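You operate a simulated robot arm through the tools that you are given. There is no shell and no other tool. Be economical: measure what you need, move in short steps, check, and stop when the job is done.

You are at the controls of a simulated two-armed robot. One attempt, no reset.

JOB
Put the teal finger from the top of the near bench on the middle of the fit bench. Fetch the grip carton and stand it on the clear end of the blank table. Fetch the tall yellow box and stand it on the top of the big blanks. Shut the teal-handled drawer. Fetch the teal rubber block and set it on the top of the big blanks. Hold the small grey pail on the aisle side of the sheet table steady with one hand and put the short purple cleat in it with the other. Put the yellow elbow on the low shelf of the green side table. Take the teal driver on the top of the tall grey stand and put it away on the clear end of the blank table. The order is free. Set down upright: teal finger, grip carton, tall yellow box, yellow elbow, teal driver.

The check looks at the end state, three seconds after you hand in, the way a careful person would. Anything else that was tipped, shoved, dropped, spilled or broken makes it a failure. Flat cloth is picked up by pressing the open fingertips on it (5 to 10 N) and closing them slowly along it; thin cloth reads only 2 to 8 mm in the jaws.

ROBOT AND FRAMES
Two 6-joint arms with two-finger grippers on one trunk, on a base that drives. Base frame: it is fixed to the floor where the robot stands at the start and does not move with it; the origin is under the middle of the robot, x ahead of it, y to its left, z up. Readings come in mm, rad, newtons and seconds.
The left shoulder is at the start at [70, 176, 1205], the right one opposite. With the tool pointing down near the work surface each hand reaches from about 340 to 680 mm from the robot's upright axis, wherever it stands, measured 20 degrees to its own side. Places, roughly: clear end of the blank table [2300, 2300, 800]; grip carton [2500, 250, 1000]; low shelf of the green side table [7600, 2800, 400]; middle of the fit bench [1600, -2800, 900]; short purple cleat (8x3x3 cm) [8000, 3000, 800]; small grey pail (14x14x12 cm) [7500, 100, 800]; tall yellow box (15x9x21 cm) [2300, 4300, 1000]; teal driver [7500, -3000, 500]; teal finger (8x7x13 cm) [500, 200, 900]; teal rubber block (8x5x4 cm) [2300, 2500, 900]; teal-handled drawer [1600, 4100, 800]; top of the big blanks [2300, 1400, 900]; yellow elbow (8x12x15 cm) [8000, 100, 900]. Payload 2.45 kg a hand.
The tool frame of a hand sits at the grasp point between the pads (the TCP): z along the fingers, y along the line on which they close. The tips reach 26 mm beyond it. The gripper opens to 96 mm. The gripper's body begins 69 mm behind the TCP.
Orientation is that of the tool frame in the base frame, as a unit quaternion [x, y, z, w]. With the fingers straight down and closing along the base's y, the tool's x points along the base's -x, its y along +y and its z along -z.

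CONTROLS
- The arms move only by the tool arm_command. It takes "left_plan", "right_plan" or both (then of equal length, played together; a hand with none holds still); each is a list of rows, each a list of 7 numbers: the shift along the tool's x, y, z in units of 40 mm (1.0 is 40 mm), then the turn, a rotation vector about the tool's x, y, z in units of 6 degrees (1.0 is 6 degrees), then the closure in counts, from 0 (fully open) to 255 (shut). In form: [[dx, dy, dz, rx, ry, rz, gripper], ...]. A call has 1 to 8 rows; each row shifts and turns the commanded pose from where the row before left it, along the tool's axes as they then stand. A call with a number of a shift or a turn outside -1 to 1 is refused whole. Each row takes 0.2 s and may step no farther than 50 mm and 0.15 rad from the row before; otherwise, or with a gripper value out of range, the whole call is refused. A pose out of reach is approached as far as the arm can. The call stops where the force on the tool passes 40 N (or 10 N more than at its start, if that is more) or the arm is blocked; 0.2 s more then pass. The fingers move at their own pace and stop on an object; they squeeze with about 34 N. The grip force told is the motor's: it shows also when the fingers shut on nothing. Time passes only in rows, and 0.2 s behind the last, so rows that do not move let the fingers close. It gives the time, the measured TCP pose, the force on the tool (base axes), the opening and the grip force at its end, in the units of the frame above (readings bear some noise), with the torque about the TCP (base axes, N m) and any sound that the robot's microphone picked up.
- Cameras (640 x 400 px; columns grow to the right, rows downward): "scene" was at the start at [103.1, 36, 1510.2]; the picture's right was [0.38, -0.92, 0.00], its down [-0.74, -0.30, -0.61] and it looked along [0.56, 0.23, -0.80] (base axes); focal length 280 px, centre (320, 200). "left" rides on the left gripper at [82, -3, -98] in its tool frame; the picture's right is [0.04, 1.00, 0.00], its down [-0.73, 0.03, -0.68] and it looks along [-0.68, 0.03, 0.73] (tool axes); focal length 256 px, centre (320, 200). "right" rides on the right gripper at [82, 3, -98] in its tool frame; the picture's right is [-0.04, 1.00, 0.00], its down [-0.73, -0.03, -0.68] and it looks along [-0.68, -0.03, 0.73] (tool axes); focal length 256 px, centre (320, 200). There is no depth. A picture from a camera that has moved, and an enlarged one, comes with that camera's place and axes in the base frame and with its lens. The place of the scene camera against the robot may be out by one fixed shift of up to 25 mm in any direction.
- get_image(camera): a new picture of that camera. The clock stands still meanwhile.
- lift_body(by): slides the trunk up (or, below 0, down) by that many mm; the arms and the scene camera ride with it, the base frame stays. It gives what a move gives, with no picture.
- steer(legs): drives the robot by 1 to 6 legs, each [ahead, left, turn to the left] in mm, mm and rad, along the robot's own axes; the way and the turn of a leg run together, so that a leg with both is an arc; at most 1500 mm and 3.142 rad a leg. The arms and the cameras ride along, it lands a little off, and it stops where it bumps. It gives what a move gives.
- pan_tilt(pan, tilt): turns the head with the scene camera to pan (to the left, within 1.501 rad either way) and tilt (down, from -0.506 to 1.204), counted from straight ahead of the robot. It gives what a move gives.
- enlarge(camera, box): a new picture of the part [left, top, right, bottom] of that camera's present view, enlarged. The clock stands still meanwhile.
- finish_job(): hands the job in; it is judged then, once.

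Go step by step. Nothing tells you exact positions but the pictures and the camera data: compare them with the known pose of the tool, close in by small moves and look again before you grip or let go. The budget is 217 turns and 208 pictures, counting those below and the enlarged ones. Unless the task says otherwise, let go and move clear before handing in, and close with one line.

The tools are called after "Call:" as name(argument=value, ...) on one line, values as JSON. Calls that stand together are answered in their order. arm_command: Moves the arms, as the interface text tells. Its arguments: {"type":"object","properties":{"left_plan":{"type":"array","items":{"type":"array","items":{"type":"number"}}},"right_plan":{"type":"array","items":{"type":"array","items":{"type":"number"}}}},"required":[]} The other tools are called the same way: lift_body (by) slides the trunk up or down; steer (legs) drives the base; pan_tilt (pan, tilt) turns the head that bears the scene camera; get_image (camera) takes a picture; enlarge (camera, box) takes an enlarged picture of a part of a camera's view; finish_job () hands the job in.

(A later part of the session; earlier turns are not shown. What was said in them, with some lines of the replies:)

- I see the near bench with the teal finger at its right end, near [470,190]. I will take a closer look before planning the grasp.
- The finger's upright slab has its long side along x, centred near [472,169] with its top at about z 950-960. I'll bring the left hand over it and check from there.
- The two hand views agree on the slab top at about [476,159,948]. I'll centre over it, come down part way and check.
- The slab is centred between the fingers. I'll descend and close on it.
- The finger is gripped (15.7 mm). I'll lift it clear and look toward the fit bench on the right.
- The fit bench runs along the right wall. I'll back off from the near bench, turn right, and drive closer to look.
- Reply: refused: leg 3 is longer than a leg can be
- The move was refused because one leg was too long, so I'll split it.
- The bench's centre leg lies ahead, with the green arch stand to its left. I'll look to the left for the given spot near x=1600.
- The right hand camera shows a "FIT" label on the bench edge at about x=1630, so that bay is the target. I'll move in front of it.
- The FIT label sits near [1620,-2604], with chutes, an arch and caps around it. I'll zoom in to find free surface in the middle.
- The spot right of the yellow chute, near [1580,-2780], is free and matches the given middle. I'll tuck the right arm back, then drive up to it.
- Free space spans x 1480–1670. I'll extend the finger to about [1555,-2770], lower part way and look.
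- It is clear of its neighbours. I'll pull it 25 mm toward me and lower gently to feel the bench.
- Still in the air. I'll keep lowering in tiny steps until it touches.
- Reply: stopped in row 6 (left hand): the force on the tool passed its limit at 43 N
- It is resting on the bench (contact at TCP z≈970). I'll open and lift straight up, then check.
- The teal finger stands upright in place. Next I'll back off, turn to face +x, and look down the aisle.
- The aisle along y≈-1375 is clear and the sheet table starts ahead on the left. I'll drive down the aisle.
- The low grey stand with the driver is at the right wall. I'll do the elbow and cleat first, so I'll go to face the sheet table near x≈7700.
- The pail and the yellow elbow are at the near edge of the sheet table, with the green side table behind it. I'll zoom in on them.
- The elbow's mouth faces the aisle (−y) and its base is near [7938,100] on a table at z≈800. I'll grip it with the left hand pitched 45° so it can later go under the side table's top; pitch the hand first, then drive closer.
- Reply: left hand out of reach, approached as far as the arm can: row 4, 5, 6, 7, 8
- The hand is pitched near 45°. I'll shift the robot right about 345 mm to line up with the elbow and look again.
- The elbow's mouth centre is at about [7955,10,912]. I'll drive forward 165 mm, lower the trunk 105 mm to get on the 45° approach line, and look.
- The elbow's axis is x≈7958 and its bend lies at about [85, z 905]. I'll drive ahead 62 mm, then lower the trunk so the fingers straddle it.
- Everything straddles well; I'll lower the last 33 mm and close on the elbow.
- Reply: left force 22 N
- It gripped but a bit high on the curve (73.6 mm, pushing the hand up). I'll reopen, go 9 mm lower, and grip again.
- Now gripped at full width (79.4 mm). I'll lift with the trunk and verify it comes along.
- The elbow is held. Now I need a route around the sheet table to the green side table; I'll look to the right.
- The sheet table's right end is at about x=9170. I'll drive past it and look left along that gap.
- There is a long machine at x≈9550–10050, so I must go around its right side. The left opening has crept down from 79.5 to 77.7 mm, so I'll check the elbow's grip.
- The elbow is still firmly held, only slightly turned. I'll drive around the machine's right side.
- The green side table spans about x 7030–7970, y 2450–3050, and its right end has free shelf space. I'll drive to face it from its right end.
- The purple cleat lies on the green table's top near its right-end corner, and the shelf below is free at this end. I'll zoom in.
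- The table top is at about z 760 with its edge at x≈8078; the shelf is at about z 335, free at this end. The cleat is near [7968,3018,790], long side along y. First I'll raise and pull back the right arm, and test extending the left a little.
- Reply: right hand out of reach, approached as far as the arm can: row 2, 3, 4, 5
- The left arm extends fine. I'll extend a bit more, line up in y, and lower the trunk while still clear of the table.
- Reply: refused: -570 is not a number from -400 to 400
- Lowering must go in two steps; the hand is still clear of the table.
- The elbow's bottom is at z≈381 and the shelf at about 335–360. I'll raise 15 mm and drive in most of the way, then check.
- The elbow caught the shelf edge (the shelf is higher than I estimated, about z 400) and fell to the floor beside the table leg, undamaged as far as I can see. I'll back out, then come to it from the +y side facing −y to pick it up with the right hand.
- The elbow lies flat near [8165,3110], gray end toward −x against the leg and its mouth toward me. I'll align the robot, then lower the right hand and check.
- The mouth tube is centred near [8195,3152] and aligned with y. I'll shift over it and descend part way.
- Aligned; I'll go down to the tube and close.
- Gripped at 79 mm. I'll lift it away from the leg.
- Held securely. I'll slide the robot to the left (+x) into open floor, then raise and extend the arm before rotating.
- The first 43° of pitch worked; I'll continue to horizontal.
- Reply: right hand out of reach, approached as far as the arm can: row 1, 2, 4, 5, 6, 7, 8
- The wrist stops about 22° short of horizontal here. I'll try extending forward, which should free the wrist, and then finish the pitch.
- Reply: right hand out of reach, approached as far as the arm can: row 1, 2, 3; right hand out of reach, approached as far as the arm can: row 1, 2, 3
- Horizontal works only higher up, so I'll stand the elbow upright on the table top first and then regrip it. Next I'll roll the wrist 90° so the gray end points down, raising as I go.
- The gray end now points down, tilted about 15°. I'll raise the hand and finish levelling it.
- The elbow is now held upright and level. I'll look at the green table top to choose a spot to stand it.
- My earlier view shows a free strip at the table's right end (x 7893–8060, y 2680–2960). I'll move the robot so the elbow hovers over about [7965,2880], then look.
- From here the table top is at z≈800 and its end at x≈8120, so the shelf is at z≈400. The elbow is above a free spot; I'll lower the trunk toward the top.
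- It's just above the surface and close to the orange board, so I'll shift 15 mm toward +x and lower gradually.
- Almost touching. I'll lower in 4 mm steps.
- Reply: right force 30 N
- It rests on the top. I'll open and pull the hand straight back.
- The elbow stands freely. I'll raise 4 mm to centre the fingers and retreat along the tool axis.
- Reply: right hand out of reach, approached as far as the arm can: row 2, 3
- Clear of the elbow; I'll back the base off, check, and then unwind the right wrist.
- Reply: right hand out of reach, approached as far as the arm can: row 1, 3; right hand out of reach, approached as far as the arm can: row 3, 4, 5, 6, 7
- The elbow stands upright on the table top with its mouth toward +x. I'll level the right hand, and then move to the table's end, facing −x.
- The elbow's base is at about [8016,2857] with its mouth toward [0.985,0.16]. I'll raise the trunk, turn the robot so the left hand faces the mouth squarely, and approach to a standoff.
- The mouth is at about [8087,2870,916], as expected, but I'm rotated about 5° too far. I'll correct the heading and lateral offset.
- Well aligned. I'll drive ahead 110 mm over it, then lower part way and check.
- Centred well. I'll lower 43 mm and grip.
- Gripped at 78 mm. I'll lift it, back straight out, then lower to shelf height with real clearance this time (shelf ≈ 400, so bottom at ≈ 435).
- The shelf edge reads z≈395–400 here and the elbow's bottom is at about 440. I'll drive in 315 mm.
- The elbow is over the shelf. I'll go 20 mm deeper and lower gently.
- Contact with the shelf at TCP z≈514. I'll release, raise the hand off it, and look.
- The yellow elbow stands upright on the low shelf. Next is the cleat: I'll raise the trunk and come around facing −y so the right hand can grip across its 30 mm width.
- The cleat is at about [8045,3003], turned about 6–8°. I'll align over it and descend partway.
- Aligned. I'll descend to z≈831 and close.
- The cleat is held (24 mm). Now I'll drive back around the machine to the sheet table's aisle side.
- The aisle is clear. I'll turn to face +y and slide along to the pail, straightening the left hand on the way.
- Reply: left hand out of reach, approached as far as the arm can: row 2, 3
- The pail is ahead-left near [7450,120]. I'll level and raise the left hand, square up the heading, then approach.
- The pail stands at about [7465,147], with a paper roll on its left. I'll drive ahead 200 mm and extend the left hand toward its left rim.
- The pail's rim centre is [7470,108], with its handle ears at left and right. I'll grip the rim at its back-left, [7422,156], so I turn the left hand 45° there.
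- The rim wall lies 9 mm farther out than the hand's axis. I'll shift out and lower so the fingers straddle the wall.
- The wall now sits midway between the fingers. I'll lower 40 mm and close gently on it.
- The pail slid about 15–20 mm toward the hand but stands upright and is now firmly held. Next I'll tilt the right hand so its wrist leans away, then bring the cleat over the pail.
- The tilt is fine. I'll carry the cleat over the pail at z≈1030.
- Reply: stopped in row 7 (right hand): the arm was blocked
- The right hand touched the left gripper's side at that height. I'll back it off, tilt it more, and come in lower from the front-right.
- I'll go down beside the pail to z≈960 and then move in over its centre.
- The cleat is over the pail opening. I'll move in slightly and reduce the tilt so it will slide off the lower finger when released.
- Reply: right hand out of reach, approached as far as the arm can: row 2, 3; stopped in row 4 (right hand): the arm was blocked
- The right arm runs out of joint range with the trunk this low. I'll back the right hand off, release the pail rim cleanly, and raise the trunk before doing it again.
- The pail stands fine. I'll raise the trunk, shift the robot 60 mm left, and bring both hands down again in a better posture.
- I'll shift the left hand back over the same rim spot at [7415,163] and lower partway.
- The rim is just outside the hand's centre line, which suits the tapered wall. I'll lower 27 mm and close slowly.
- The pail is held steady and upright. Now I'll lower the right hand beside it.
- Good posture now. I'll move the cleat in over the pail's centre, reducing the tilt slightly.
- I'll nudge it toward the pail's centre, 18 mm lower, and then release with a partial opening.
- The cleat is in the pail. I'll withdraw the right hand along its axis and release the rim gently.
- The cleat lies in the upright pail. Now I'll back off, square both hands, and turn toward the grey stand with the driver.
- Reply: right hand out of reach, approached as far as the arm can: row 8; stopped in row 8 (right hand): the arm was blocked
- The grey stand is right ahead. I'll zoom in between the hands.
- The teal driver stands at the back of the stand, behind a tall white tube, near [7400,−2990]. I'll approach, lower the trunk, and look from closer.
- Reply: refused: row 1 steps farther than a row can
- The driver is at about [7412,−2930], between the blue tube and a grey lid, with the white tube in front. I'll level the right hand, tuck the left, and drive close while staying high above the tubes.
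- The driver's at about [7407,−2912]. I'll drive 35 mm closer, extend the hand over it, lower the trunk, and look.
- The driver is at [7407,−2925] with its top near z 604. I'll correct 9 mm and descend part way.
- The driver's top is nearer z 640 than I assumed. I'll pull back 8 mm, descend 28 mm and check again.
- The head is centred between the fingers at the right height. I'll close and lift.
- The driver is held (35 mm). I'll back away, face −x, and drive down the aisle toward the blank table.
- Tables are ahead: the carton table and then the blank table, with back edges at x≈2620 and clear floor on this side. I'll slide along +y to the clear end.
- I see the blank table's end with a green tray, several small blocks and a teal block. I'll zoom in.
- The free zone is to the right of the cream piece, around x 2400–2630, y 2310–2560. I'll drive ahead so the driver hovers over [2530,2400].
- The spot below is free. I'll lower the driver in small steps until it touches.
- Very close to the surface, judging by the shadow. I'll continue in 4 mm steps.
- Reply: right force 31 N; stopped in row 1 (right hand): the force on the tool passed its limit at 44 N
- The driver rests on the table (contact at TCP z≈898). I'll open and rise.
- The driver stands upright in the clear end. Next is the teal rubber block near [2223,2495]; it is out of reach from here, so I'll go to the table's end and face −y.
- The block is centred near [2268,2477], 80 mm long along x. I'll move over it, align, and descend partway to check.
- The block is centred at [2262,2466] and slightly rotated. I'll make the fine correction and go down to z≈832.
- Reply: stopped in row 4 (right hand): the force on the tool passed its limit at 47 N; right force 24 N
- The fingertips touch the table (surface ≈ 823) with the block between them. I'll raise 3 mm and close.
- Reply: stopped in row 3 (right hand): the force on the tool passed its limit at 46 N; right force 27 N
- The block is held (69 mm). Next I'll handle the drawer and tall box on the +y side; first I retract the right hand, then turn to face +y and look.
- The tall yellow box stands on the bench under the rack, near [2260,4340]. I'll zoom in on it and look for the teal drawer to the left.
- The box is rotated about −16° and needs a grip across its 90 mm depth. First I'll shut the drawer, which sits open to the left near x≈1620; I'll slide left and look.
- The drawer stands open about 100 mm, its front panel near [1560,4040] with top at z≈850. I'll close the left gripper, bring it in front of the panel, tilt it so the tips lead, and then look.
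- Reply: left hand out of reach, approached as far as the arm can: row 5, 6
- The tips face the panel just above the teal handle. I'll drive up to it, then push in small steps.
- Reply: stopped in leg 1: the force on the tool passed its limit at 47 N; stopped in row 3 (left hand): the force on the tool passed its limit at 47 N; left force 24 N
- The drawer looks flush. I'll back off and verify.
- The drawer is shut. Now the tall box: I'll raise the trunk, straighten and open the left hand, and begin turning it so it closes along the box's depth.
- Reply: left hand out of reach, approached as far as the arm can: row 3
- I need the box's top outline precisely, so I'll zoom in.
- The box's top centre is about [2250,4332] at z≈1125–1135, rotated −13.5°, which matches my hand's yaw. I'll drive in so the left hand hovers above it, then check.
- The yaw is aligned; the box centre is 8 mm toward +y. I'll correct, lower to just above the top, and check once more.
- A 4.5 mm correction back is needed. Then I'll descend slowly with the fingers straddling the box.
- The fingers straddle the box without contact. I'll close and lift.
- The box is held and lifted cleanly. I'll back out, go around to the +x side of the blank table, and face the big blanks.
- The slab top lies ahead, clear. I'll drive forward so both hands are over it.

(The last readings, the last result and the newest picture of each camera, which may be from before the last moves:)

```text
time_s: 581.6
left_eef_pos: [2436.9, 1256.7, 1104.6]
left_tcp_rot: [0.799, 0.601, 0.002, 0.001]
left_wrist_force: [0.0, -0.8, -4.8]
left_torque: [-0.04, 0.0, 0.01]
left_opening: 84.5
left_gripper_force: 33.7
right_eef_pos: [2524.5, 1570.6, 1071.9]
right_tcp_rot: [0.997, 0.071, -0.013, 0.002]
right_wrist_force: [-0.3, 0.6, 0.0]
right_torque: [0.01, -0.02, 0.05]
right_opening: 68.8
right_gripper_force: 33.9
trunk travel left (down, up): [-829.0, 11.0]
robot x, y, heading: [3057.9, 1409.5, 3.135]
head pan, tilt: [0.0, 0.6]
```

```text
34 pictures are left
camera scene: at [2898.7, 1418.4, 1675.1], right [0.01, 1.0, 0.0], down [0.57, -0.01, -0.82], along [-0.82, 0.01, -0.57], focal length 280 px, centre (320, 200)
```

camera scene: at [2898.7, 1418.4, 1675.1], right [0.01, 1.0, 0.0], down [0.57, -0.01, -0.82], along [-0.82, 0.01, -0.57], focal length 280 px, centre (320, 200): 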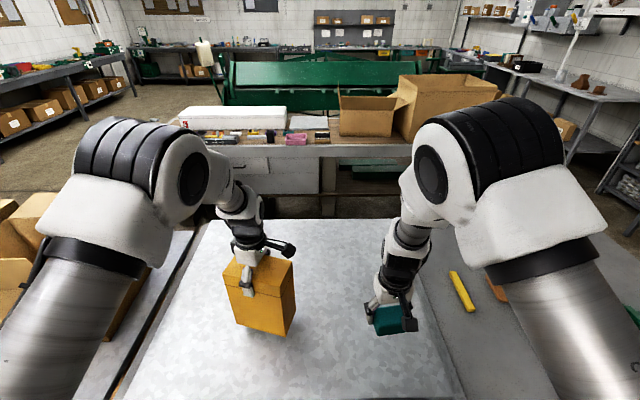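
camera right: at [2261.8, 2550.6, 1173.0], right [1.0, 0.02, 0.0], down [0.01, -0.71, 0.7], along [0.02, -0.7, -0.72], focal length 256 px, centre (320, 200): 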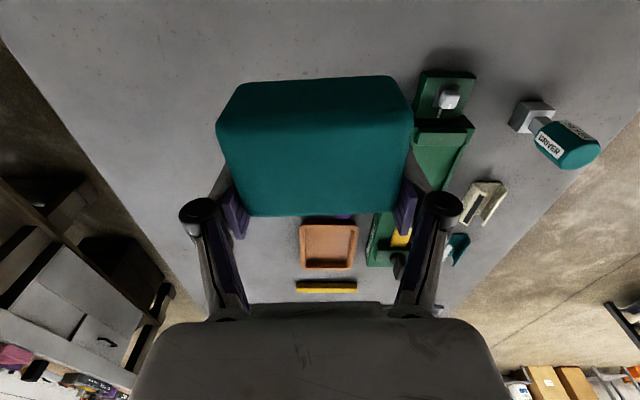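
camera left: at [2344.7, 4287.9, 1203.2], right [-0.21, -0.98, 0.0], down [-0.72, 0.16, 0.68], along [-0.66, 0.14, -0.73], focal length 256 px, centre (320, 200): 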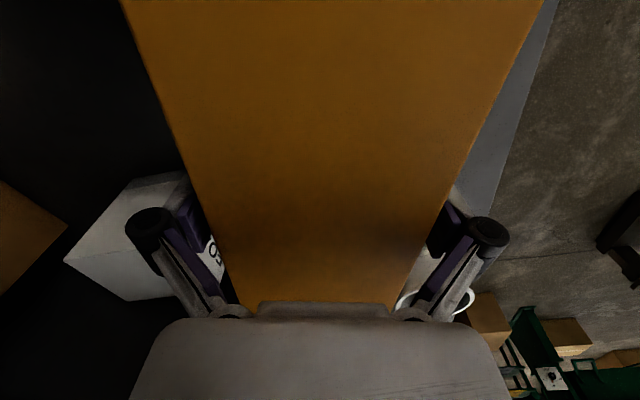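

Both items are over the slab. I'll lower the box and the block in small steps.

Call:
arm_command(left_plan=[[0, 0, 0.3, 0, 0, 0, 255], [0, 0, 0.15, 0, 0, 0, 255], [0, 0, 0.1, 0, 0, 0, 255], [0, 0, 0.1, 0, 0, 0, 255], [0, 0, 0.1, 0, 0, 0, 255], [0, 0, 0, 0, 0, 0, 255]], right_plan=[[0, 0, 0.9, 0, 0, 0, 255], [0, 0, 0.9, 0, 0, 0, 255], [0, 0, 0.9, 0, 0, 0, 255], [0, 0, 0.6, 0, 0, 0, 255], [0, 0, 0, 0, 0, 0, 255], [0, 0, 0, 0, 0, 0, 255]])

Call:
enlarge(camera="scene", box=[200, 230, 440, 380])

```text
time_s: 583.0
left_eef_pos: [2440.7, 1257.8, 1077.5]
left_tcp_rot: [0.799, 0.601, 0.002, 0.0]
left_wrist_force: [-0.2, -0.5, -5.2]
left_torque: [-0.03, -0.01, 0.0]
left_opening: 84.6
left_gripper_force: 33.8
right_eef_pos: [2524.4, 1568.8, 941.6]
right_tcp_rot: [0.997, 0.071, -0.014, 0.001]
right_wrist_force: [0.9, 0.8, -0.6]
right_torque: [-0.02, -0.01, -0.01]
right_opening: 68.8
right_gripper_force: 34.2
trunk travel left (down, up): [-829.0, 11.0]
robot x, y, heading: [3056.7, 1406.3, 3.132]
head pan, tilt: [0.0, 0.6]
```

```text
2.67 times, centred on (320, 305) of scene
camera zoom: at [2901.5, 1417.6, 1675.3], right [0.01, 1.0, 0.0], down [0.57, -0.01, -0.82], along [-0.82, 0.01, -0.57], focal length 747 px, centre (320, -80)
```

zoom: 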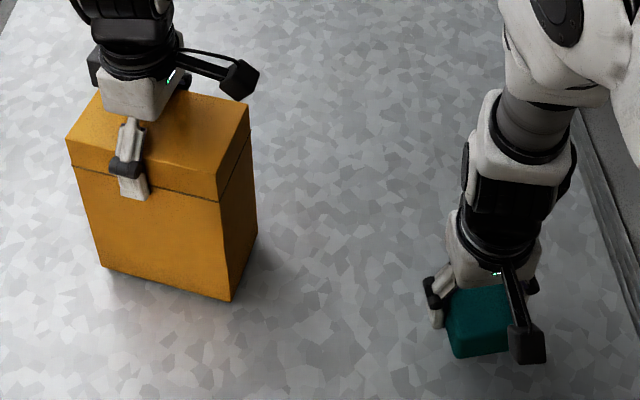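

Call:
arm_command(left_plan=[[0, 0, 0.1, 0, 0, 0, 255], [0, 0, 0.1, 0, 0, 0, 255], [0, 0, 0.1, 0, 0, 0, 255], [0, 0, 0.1, 0, 0, 0, 255], [0, 0, 0.08, 0, 0, 0, 255], [0, 0, 0, 0, 0, 0, 255]])

Call:
arm_command(right_plan=[[0, 0, 0.1, 0, 0, 0, 255], [0, 0, 0.1, 0, 0, 0, 255], [0, 0, 0.1, 0, 0, 0, 255], [0, 0, 0.1, 0, 0, 0, 255], [0, 0, 0.1, 0, 0, 0, 255], [0, 0, 0.1, 0, 0, 0, 255], [0, 0, 0, 0, 0, 0, 255]])

```text
time_s: 584.3
left_eef_pos: [2441.6, 1258.4, 1065.8]
left_tcp_rot: [0.8, 0.601, -0.002, -0.001]
left_wrist_force: [4.5, -3.6, 17.2]
left_torque: [0.83, -1.15, -0.26]
left_opening: 84.8
left_gripper_force: 34.1
right_eef_pos: [2527.1, 1569.3, 942.4]
right_tcp_rot: [0.997, 0.071, -0.015, 0.002]
right_wrist_force: [-0.1, 0.0, 0.7]
right_torque: [-0.03, 0.02, 0.05]
right_opening: 69.0
right_gripper_force: 34.0
trunk travel left (down, up): [-829.0, 11.0]
robot x, y, heading: [3055.2, 1409.4, 3.126]
head pan, tilt: [0.0, 0.6]
stopped in row 6 (left hand): the force on the tool passed its limit at 42 N (the readings are from after the stop); the commanded pose is now the measured one
```

```text
time_s: 585.9
left_eef_pos: [2441.5, 1257.1, 1065.4]
left_tcp_rot: [0.799, 0.601, -0.003, -0.002]
left_wrist_force: [-0.5, -5.0, 26.2]
left_torque: [-0.21, -1.0, 0.11]
left_opening: 84.6
left_gripper_force: 34.1
right_eef_pos: [2526.8, 1568.2, 918.6]
right_tcp_rot: [0.997, 0.072, -0.016, 0.002]
right_wrist_force: [0.8, 0.9, -0.3]
right_torque: [0.0, -0.02, -0.01]
right_opening: 68.7
right_gripper_force: 34.4
trunk travel left (down, up): [-829.0, 11.0]
robot x, y, heading: [3056.1, 1411.2, 3.135]
head pan, tilt: [0.0, 0.6]
```

The box rests on the slab. I'll release it and lift the left hand clear, while the block goes on down to touch.

Call:
arm_command(left_plan=[[0, 0, 0, 0, 0, 0, 60], [0, 0, 0, 0, 0, 0, 0], [0, 0, 0, 0, 0, 0, 0], [0, 0, -0.4, 0, 0, 0, 0], [0, 0, -0.6, 0, 0, 0, 0], [0, 0, -0.9, 0, 0, 0, 0], [0, 0, -0.9, 0, 0, 0, 0]])

Call:
arm_command(right_plan=[[0, 0, 0.1, 0, 0, 0, 255], [0, 0, 0.1, 0, 0, 0, 255], [0, 0, 0.1, 0, 0, 0, 255], [0, 0, 0.1, 0, 0, 0, 255], [0, 0, 0.1, 0, 0, 0, 255], [0, 0, 0.1, 0, 0, 0, 255], [0, 0, 0, 0, 0, 0, 255]])

Call:
enlarge(camera="scene", box=[200, 230, 440, 380])

```text
time_s: 587.5
left_eef_pos: [2437.2, 1258.9, 1172.8]
left_tcp_rot: [0.799, 0.601, -0.001, -0.002]
left_wrist_force: [-0.3, 0.3, -0.2]
left_torque: [-0.02, 0.01, 0.01]
left_opening: 96.1
left_gripper_force: 0.0
right_eef_pos: [2525.6, 1567.8, 918.7]
right_tcp_rot: [0.997, 0.072, -0.013, 0.001]
right_wrist_force: [0.1, -0.1, -0.7]
right_torque: [-0.01, 0.04, -0.03]
right_opening: 68.7
right_gripper_force: 34.3
trunk travel left (down, up): [-829.0, 11.0]
robot x, y, heading: [3057.3, 1410.8, 3.129]
head pan, tilt: [0.0, 0.6]
```

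```text
time_s: 588.1
left_eef_pos: [2439.1, 1259.8, 1175.1]
left_tcp_rot: [0.799, 0.601, -0.002, -0.004]
left_wrist_force: [-0.9, -0.6, -0.1]
left_torque: [0.03, -0.01, 0.0]
left_opening: 96.1
left_gripper_force: 0.0
right_eef_pos: [2525.0, 1567.5, 916.6]
right_tcp_rot: [0.997, 0.072, -0.018, 0.001]
right_wrist_force: [10.7, 5.5, 31.2]
right_torque: [-0.25, -0.87, 0.23]
right_opening: 69.0
right_gripper_force: 33.5
trunk travel left (down, up): [-829.0, 11.0]
robot x, y, heading: [3057.2, 1409.3, 3.129]
head pan, tilt: [0.0, 0.6]
stopped in row 2 (right hand): the force on the tool passed its limit at 48 N (the readings are from after the stop); the commanded pose is now the measured one
```

```text
2.67 times, centred on (320, 305) of scene
camera zoom: at [2906.6, 1417.0, 1676.2], right [0.01, 1.0, 0.0], down [0.56, -0.01, -0.83], along [-0.83, 0.01, -0.56], focal length 747 px, centre (320, -80)
```

zoom: 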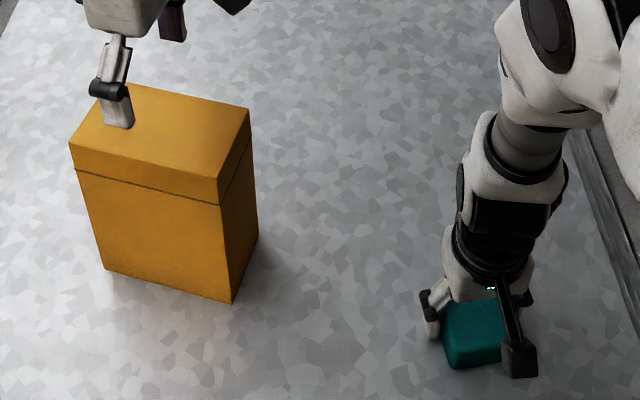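

The block touches the slab. I'll release it and lift both hands clear.

Call:
arm_command(right_plan=[[0, 0, 0, 0, 0, 0, 40], [0, 0, 0, 0, 0, 0, 0], [0, 0, 0, 0, 0, 0, 0], [0, 0, -0.6, 0, 0, 0, 0], [0, 0, -1, 0, 0, 0, 0], [0, 0, -1, 0, 0, 0, 0], [0, 0, -1, 0, 0, 0, 0], [0, 0, -1, 0, 0, 0, 0]])

Call:
get_image(camera="scene")

```text
time_s: 589.9
left_eef_pos: [2439.5, 1259.7, 1174.6]
left_tcp_rot: [0.799, 0.602, -0.002, -0.001]
left_wrist_force: [0.2, 0.1, -0.7]
left_torque: [0.0, 0.03, -0.03]
left_opening: 96.0
left_gripper_force: 0.1
right_eef_pos: [2530.8, 1571.7, 1099.3]
right_tcp_rot: [0.997, 0.071, -0.017, 0.001]
right_wrist_force: [-1.1, -0.3, 0.1]
right_torque: [-0.01, 0.02, -0.04]
right_opening: 96.0
right_gripper_force: 0.1
trunk travel left (down, up): [-829.0, 11.0]
robot x, y, heading: [3055.1, 1408.5, 3.128]
head pan, tilt: [0.0, 0.6]
```

```text
31 pictures are left
camera scene: at [2903.8, 1417.1, 1675.5], right [0.01, 1.0, 0.0], down [0.56, -0.01, -0.83], along [-0.83, 0.01, -0.56], focal length 280 px, centre (320, 200)
```

scene: 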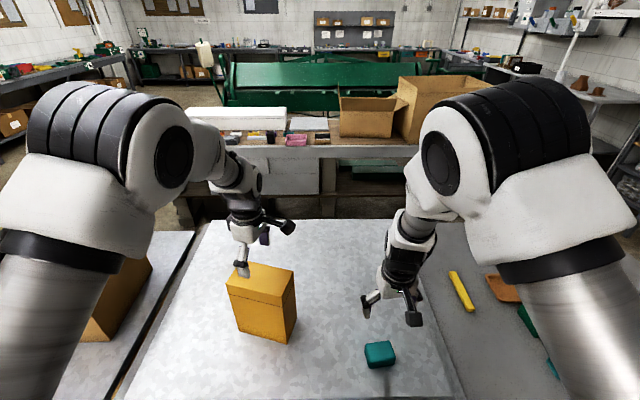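

Box and block are on the slab. Next, the grip carton: I'll back off, slide along to y≈270, and look at the carton table.

Call:
steer(legs=[[-320, 0, 0.01], [0, 1130, 0]])

Call:
pan_tilt(pan=0.0, tilt=0.6)

Call:
get_image(camera="scene")

```text
time_s: 597.5
left_eef_pos: [2763.4, 107.2, 1171.8]
left_tcp_rot: [0.796, 0.606, -0.001, -0.002]
left_wrist_force: [-0.5, -0.4, 0.2]
left_torque: [0.01, -0.02, -0.01]
left_opening: 96.1
left_gripper_force: 0.2
right_eef_pos: [2852.6, 420.6, 1098.1]
right_tcp_rot: [0.997, 0.077, -0.017, 0.002]
right_wrist_force: [0.2, 0.4, -0.4]
right_torque: [0.0, -0.01, 0.04]
right_opening: 96.0
right_gripper_force: 0.0
trunk travel left (down, up): [-829.0, 11.0]
robot x, y, heading: [3378.8, 263.1, -3.135]
head pan, tilt: [0.0, 0.6]
```

```text
time_s: 598.0
left_eef_pos: [2763.1, 105.9, 1174.4]
left_tcp_rot: [0.796, 0.606, -0.001, -0.001]
left_wrist_force: [0.0, 0.7, 0.2]
left_torque: [-0.04, 0.0, 0.0]
left_opening: 96.0
left_gripper_force: 0.1
right_eef_pos: [2851.0, 419.6, 1098.7]
right_tcp_rot: [0.997, 0.077, -0.018, 0.002]
right_wrist_force: [0.2, 0.1, -0.2]
right_torque: [-0.01, 0.0, 0.03]
right_opening: 96.4
right_gripper_force: 0.0
trunk travel left (down, up): [-829.0, 11.0]
robot x, y, heading: [3382.5, 260.3, -3.138]
head pan, tilt: [0.0, 0.6]
```

```text
30 pictures are left
camera scene: at [3226.0, 270.6, 1675.3], right [0.0, 1.0, 0.0], down [0.57, 0.0, -0.82], along [-0.82, 0.0, -0.57], focal length 280 px, centre (320, 200)
```

scene: 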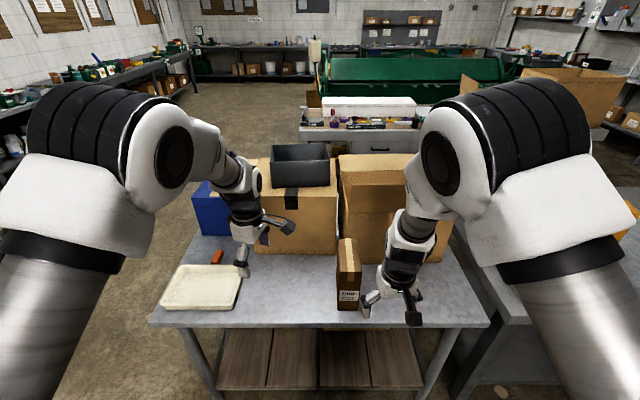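

A small tall carton stands at the table's near edge, in front of the big boxes. I'll zoom in to read its label and shape.

Call:
enlarge(camera="scene", box=[310, 220, 400, 320])

```text
4.00 times, centred on (355, 270) of scene
camera zoom: at [3226.0, 270.6, 1675.3], right [0.0, 1.0, 0.0], down [0.57, 0.0, -0.82], along [-0.82, 0.0, -0.57], focal length 1120 px, centre (180, -80)
```

zoom: 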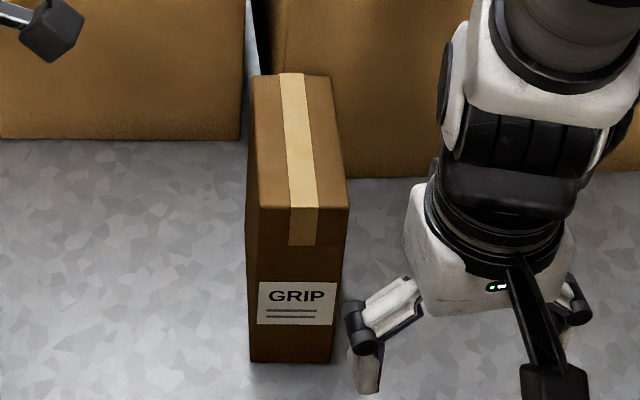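

The label reads GRIP. It is about 68 mm wide along y, centred near [2587,363], top ≈ 1019. I'll retract the left hand, align the right hand, and move in above it.

Call:
arm_command(left_plan=[[0.26, 0.96, 0, 0, 0, 0, 0], [0.26, 0.96, 0, 0, 0, 0, 0], [0.26, 0.96, 0, 0, 0, 0, 0], [0.26, 0.96, 0, 0, 0, 0, 0], [0, 0, 0, 0, 0, 0, 0]], right_plan=[[0, 0, -0.3, 0.02, 0.17, 0.64, 0], [0, 0, 0, 0.02, 0.17, 0.64, 0], [0, 0, 0, 0, 0, 0, 0], [0, 0, 0, 0, 0, 0, 0], [0, 0, 0, 0, 0, 0, 0]])

Call:
steer(legs=[[205, 57, 0]])

Call:
get_image(camera="right")

```text
time_s: 599.2
left_eef_pos: [2918.8, 102.0, 1176.4]
left_tcp_rot: [0.788, 0.615, 0.013, -0.018]
left_wrist_force: [0.1, 0.4, 0.1]
left_torque: [-0.01, 0.01, -0.02]
left_opening: 96.1
left_gripper_force: 0.1
right_eef_pos: [2853.4, 421.0, 1109.2]
right_tcp_rot: [1.0, 0.01, 0.0, -0.001]
right_wrist_force: [0.0, -0.1, -0.3]
right_torque: [0.01, 0.01, -0.01]
right_opening: 95.9
right_gripper_force: 0.1
trunk travel left (down, up): [-829.0, 11.0]
robot x, y, heading: [3379.4, 262.2, -3.143]
head pan, tilt: [0.0, 0.6]
```

```text
time_s: 600.9
left_eef_pos: [2708.6, 46.2, 1179.0]
left_tcp_rot: [0.789, 0.614, 0.008, -0.018]
left_wrist_force: [0.7, -0.2, -0.2]
left_torque: [0.02, 0.02, 0.0]
left_opening: 96.2
left_gripper_force: 0.1
right_eef_pos: [2645.4, 365.1, 1111.6]
right_tcp_rot: [1.0, 0.009, -0.001, 0.0]
right_wrist_force: [0.0, -0.4, 0.2]
right_torque: [0.0, 0.02, 0.0]
right_opening: 95.7
right_gripper_force: 0.1
trunk travel left (down, up): [-829.0, 11.0]
robot x, y, heading: [3169.9, 203.4, 3.141]
head pan, tilt: [0.0, 0.6]
```

```text
28 pictures are left
camera right: at [2726.9, 365.3, 1208.9], right [-0.02, -1.0, 0.0], down [-0.73, 0.02, 0.68], along [-0.68, 0.02, -0.73], focal length 256 px, centre (320, 200)
```

right: 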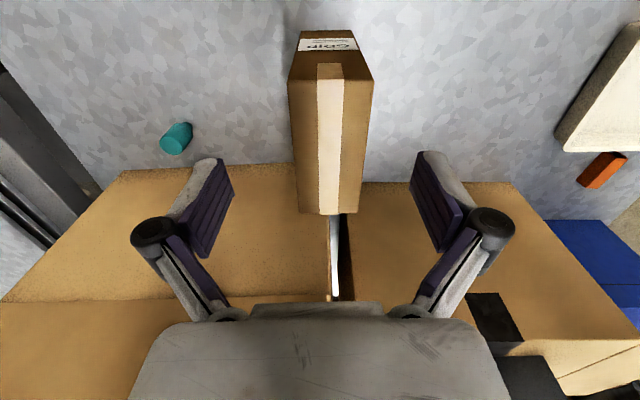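

Top at z≈1000, carton spans x 2520–2659, y centre ≈ 361. I'll grip it slightly forward of centre to stay clear of the big boxes.

Call:
arm_command(right_plan=[[-0.5, 0.05, 0, 0, 0, 0, 0], [-0.55, 0.04, 0.3, 0, 0, 0, 0], [0, 0, 0.9, 0, 0, 0, 0], [0, 0, 0.6, 0, 0, 0, 0], [0, 0, 0, 0, 0, 0, 0]])

Call:
get_image(camera="right")

```text
time_s: 602.1
left_eef_pos: [2707.2, 45.8, 1179.1]
left_tcp_rot: [0.788, 0.615, 0.011, -0.021]
left_wrist_force: [0.9, 0.1, 0.1]
left_torque: [0.0, 0.01, -0.01]
left_opening: 96.1
left_gripper_force: 0.0
right_eef_pos: [2602.2, 361.8, 1038.7]
right_tcp_rot: [1.0, 0.008, 0.0, -0.001]
right_wrist_force: [0.4, -0.7, 0.4]
right_torque: [0.03, 0.03, 0.0]
right_opening: 96.1
right_gripper_force: 0.1
trunk travel left (down, up): [-829.0, 11.0]
robot x, y, heading: [3171.4, 207.5, 3.14]
head pan, tilt: [0.0, 0.6]
```

```text
27 pictures are left
camera right: at [2684.2, 360.0, 1137.0], right [-0.02, -1.0, 0.0], down [-0.73, 0.02, 0.68], along [-0.68, 0.02, -0.73], focal length 256 px, centre (320, 200)
```

right: 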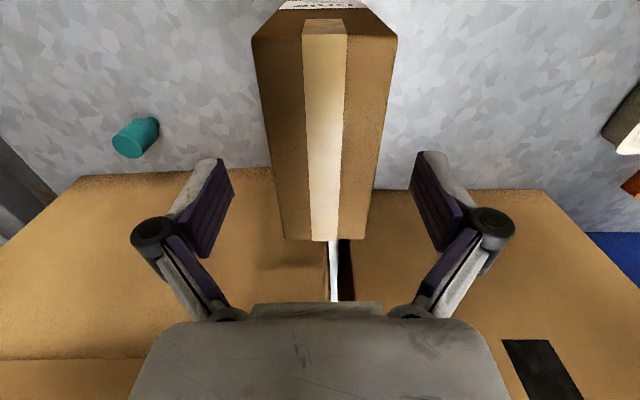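

Centred. I'll descend to z≈975, close, and lift.

Call:
arm_command(right_plan=[[0, 0, 0.6, 0, 0, 0, 0], [0, 0, 0.6, 0, 0, 0, 0], [0, 0, 0.4, 0, 0, 0, 0], [0, 0, 0, 0, 0, 0, 0], [0, 0, 0, 0, 0, 0, 255], [0, 0, 0, 0, 0, 0, 255], [0, 0, 0, 0, 0, 0, 255]])

Call:
arm_command(right_plan=[[0, 0, -0.4, 0, 0, 0, 255], [0, 0, -0.9, 0, 0, 0, 255], [0, 0, -0.9, 0, 0, 0, 255], [0, 0, -0.9, 0, 0, 0, 255], [0, 0, -0.9, 0, 0, 0, 255], [0, 0, 0, 0, 0, 0, 255]])

Call:
get_image(camera="scene")

```text
time_s: 603.7
left_eef_pos: [2706.9, 44.5, 1179.1]
left_tcp_rot: [0.788, 0.615, 0.012, -0.022]
left_wrist_force: [-0.1, 1.3, -0.9]
left_torque: [-0.01, -0.03, 0.01]
left_opening: 96.2
left_gripper_force: 0.2
right_eef_pos: [2600.7, 362.4, 974.1]
right_tcp_rot: [1.0, 0.009, 0.0, -0.001]
right_wrist_force: [-0.1, -0.5, 2.0]
right_torque: [0.18, 0.35, -0.04]
right_opening: 69.7
right_gripper_force: 33.7
trunk travel left (down, up): [-829.0, 11.0]
robot x, y, heading: [3167.0, 210.1, 3.143]
head pan, tilt: [0.0, 0.6]
```

```text
time_s: 605.1
left_eef_pos: [2705.7, 45.8, 1180.1]
left_tcp_rot: [0.788, 0.615, 0.011, -0.02]
left_wrist_force: [-0.1, 0.2, 0.2]
left_torque: [0.0, 0.0, 0.0]
left_opening: 96.1
left_gripper_force: 0.1
right_eef_pos: [2598.3, 363.5, 1135.4]
right_tcp_rot: [1.0, 0.009, 0.001, 0.0]
right_wrist_force: [-0.9, -0.2, -4.0]
right_torque: [0.02, -0.1, 0.01]
right_opening: 69.6
right_gripper_force: 34.2
trunk travel left (down, up): [-829.0, 11.0]
robot x, y, heading: [3168.6, 207.2, 3.139]
head pan, tilt: [0.0, 0.6]
```

```text
26 pictures are left
camera scene: at [3013.8, 213.2, 1675.2], right [0.0, 1.0, 0.0], down [0.57, 0.0, -0.82], along [-0.82, 0.0, -0.57], focal length 280 px, centre (320, 200)
```

scene: 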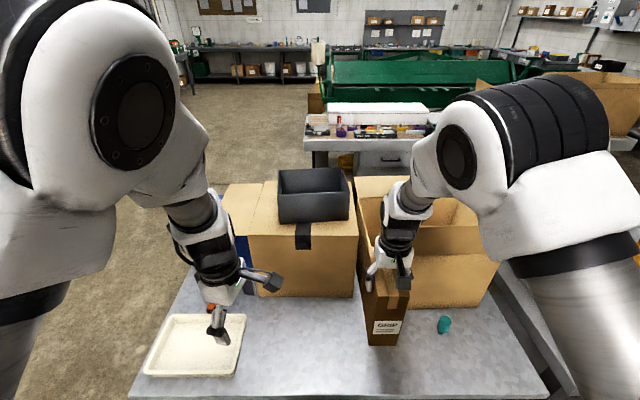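

The carton is held and lifted. The widest free space on the clear end is where the rubber block was, so I'll go round to the table's end and face −y.

Call:
steer(legs=[[-120, 0, 0], [0, -1500, 0], [0, -1450, 0], [0, 0, 1.571], [0, -880, 0]])

Call:
pan_tilt(pan=-0.1, tilt=0.7)

Call:
get_image(camera="scene")

```text
time_s: 628.5
left_eef_pos: [2556.9, 2708.6, 1178.6]
left_tcp_rot: [0.115, 0.993, -0.006, -0.023]
left_wrist_force: [0.2, -0.1, 0.1]
left_torque: [0.02, 0.02, -0.03]
left_opening: 96.1
left_gripper_force: 0.1
right_eef_pos: [2241.5, 2594.8, 1135.3]
right_tcp_rot: [0.695, 0.719, 0.0, -0.002]
right_wrist_force: [0.4, -0.3, -3.0]
right_torque: [0.09, 0.01, 0.0]
right_opening: 69.4
right_gripper_force: 33.5
trunk travel left (down, up): [-829.0, 11.0]
robot x, y, heading: [2389.5, 3171.4, -1.559]
head pan, tilt: [0.0, 0.6]
```

```text
time_s: 629.2
left_eef_pos: [2557.7, 2707.2, 1178.8]
left_tcp_rot: [0.114, 0.993, -0.006, -0.023]
left_wrist_force: [-1.0, 0.1, 0.5]
left_torque: [0.01, 0.01, -0.01]
left_opening: 96.1
left_gripper_force: 0.1
right_eef_pos: [2240.9, 2597.4, 1135.3]
right_tcp_rot: [0.695, 0.719, 0.0, -0.001]
right_wrist_force: [1.0, 0.6, -2.7]
right_torque: [0.06, 0.03, -0.01]
right_opening: 69.6
right_gripper_force: 34.7
trunk travel left (down, up): [-829.0, 11.0]
robot x, y, heading: [2388.4, 3166.4, -1.556]
head pan, tilt: [-0.099, 0.7]
```

```text
25 pictures are left
camera scene: at [2367.8, 3041.3, 1666.7], right [-1.0, 0.09, 0.0], down [0.06, 0.64, -0.76], along [-0.07, -0.76, -0.64], focal length 280 px, centre (320, 200)
```

scene: 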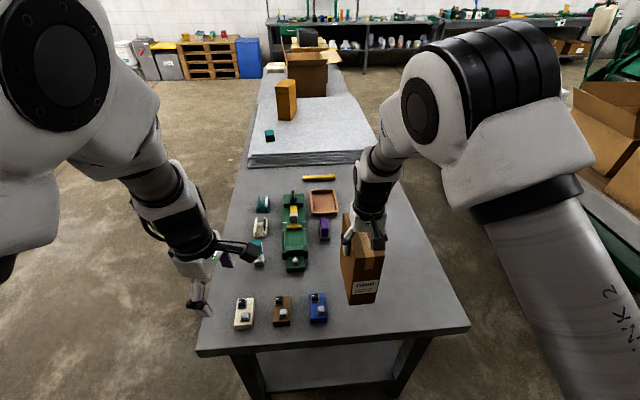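

The area beneath is free. I'll shift to [2200,2520] and lower most of the way.

Call:
arm_command(right_plan=[[-0.65, -0.34, 0, 0, 0, 0, 255], [-0.65, -0.34, 0, 0, 0, 0, 255], [-0.6, -0.34, 0, 0, 0, 0, 255], [0, 0, 0.9, 0, 0, 0, 255], [0, 0, 0.9, 0, 0, 0, 255], [0, 0, 0.9, 0, 0, 0, 255], [0, 0, 0.5, 0, 0, 0, 255], [0, 0, 0, 0, 0, 0, 255]])

Call:
enlarge(camera="scene", box=[220, 180, 460, 350])

```text
time_s: 631.0
left_eef_pos: [2558.8, 2710.9, 1181.0]
left_tcp_rot: [0.114, 0.993, -0.008, -0.023]
left_wrist_force: [0.1, -0.6, -0.2]
left_torque: [0.05, 0.0, 0.05]
left_opening: 96.1
left_gripper_force: 0.1
right_eef_pos: [2203.3, 2519.2, 1008.4]
right_tcp_rot: [0.696, 0.718, -0.002, 0.001]
right_wrist_force: [-1.8, -3.0, 24.8]
right_torque: [-0.12, 0.06, -0.07]
right_opening: 70.1
right_gripper_force: 33.9
trunk travel left (down, up): [-829.0, 11.0]
robot x, y, heading: [2391.1, 3164.7, -1.561]
head pan, tilt: [-0.099, 0.7]
```

```text
2.35 times, centred on (340, 265) of scene
camera zoom: at [2368.7, 3044.1, 1667.3], right [-1.0, 0.09, 0.0], down [0.06, 0.64, -0.77], along [-0.07, -0.76, -0.64], focal length 659 px, centre (273, 47)
```

zoom: 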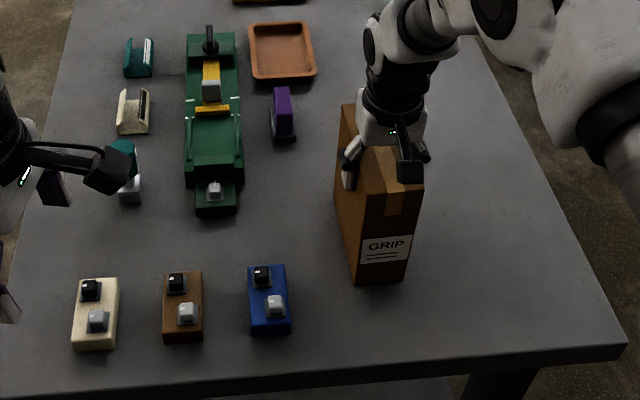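

It already rests on the table, upright, at TCP z≈1008. I'll release and rise.

Call:
arm_command(right_plan=[[0, 0, 0, 0, 0, 0, 120], [0, 0, 0, 0, 0, 0, 30], [0, 0, 0, 0, 0, 0, 0], [0, 0, -0.4, 0, 0, 0, 0], [0, 0, -0.8, 0, 0, 0, 0], [0, 0, -0.9, 0, 0, 0, 0], [0, 0, -0.9, 0, 0, 0, 0], [0, 0, 0, 0, 0, 0, 0]])

Call:
get_image(camera="scene")

```text
time_s: 632.8
left_eef_pos: [2557.6, 2707.9, 1178.3]
left_tcp_rot: [0.114, 0.993, -0.007, -0.024]
left_wrist_force: [0.6, -0.2, -0.9]
left_torque: [0.01, -0.02, -0.01]
left_opening: 95.9
left_gripper_force: 0.1
right_eef_pos: [2203.4, 2520.5, 1130.7]
right_tcp_rot: [0.696, 0.718, 0.0, -0.002]
right_wrist_force: [-0.2, -0.6, -0.4]
right_torque: [-0.02, -0.03, 0.01]
right_opening: 95.9
right_gripper_force: 0.0
trunk travel left (down, up): [-829.0, 11.0]
robot x, y, heading: [2387.2, 3170.6, -1.559]
head pan, tilt: [-0.099, 0.7]
```

```text
23 pictures are left
camera scene: at [2367.8, 3041.0, 1666.6], right [-1.0, 0.09, 0.0], down [0.06, 0.64, -0.76], along [-0.07, -0.76, -0.64], focal length 280 px, centre (320, 200)
```

scene: 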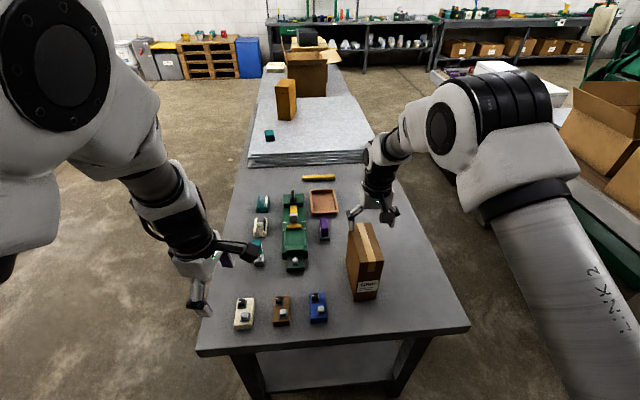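

All items look in place. I'll back off clear and do one last check of the blank table.

Call:
steer(legs=[[-250, 0, 0]])

Call:
enlarge(camera="scene", box=[180, 60, 480, 320])

```text
time_s: 634.6
left_eef_pos: [2553.1, 2950.1, 1178.5]
left_tcp_rot: [0.115, 0.993, -0.006, -0.024]
left_wrist_force: [-0.6, -0.8, 0.5]
left_torque: [0.02, 0.01, -0.02]
left_opening: 95.9
left_gripper_force: 0.1
right_eef_pos: [2199.4, 2762.5, 1129.2]
right_tcp_rot: [0.696, 0.718, 0.001, -0.002]
right_wrist_force: [0.5, -1.1, -0.4]
right_torque: [-0.01, 0.02, -0.02]
right_opening: 95.9
right_gripper_force: 0.1
trunk travel left (down, up): [-829.0, 11.0]
robot x, y, heading: [2384.6, 3415.0, -1.563]
head pan, tilt: [-0.099, 0.7]
```

```text
1.54 times, centred on (330, 190) of scene
camera zoom: at [2364.8, 3282.7, 1666.4], right [-1.0, 0.09, 0.0], down [0.06, 0.64, -0.76], along [-0.07, -0.76, -0.65], focal length 431 px, centre (305, 215)
```

zoom: 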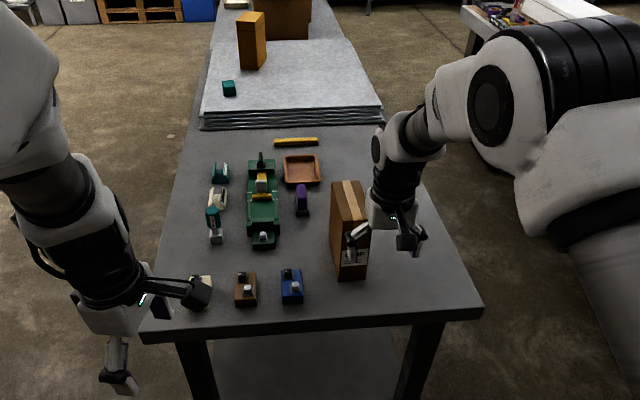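

Everything is standing where it should: driver and carton on the clear end, box and block on the big blanks. Both hands are empty and clear, so I'm handing in.

Call:
finish_job()

```text
The job is handed in.
```

All eight tasks are done and the job is handed in. Along the way the yellow elbow hit the shelf edge and fell to the floor; I picked it up and it now stands upright on the low shelf. I also pulled the pail about 20 mm while gripping its rim.
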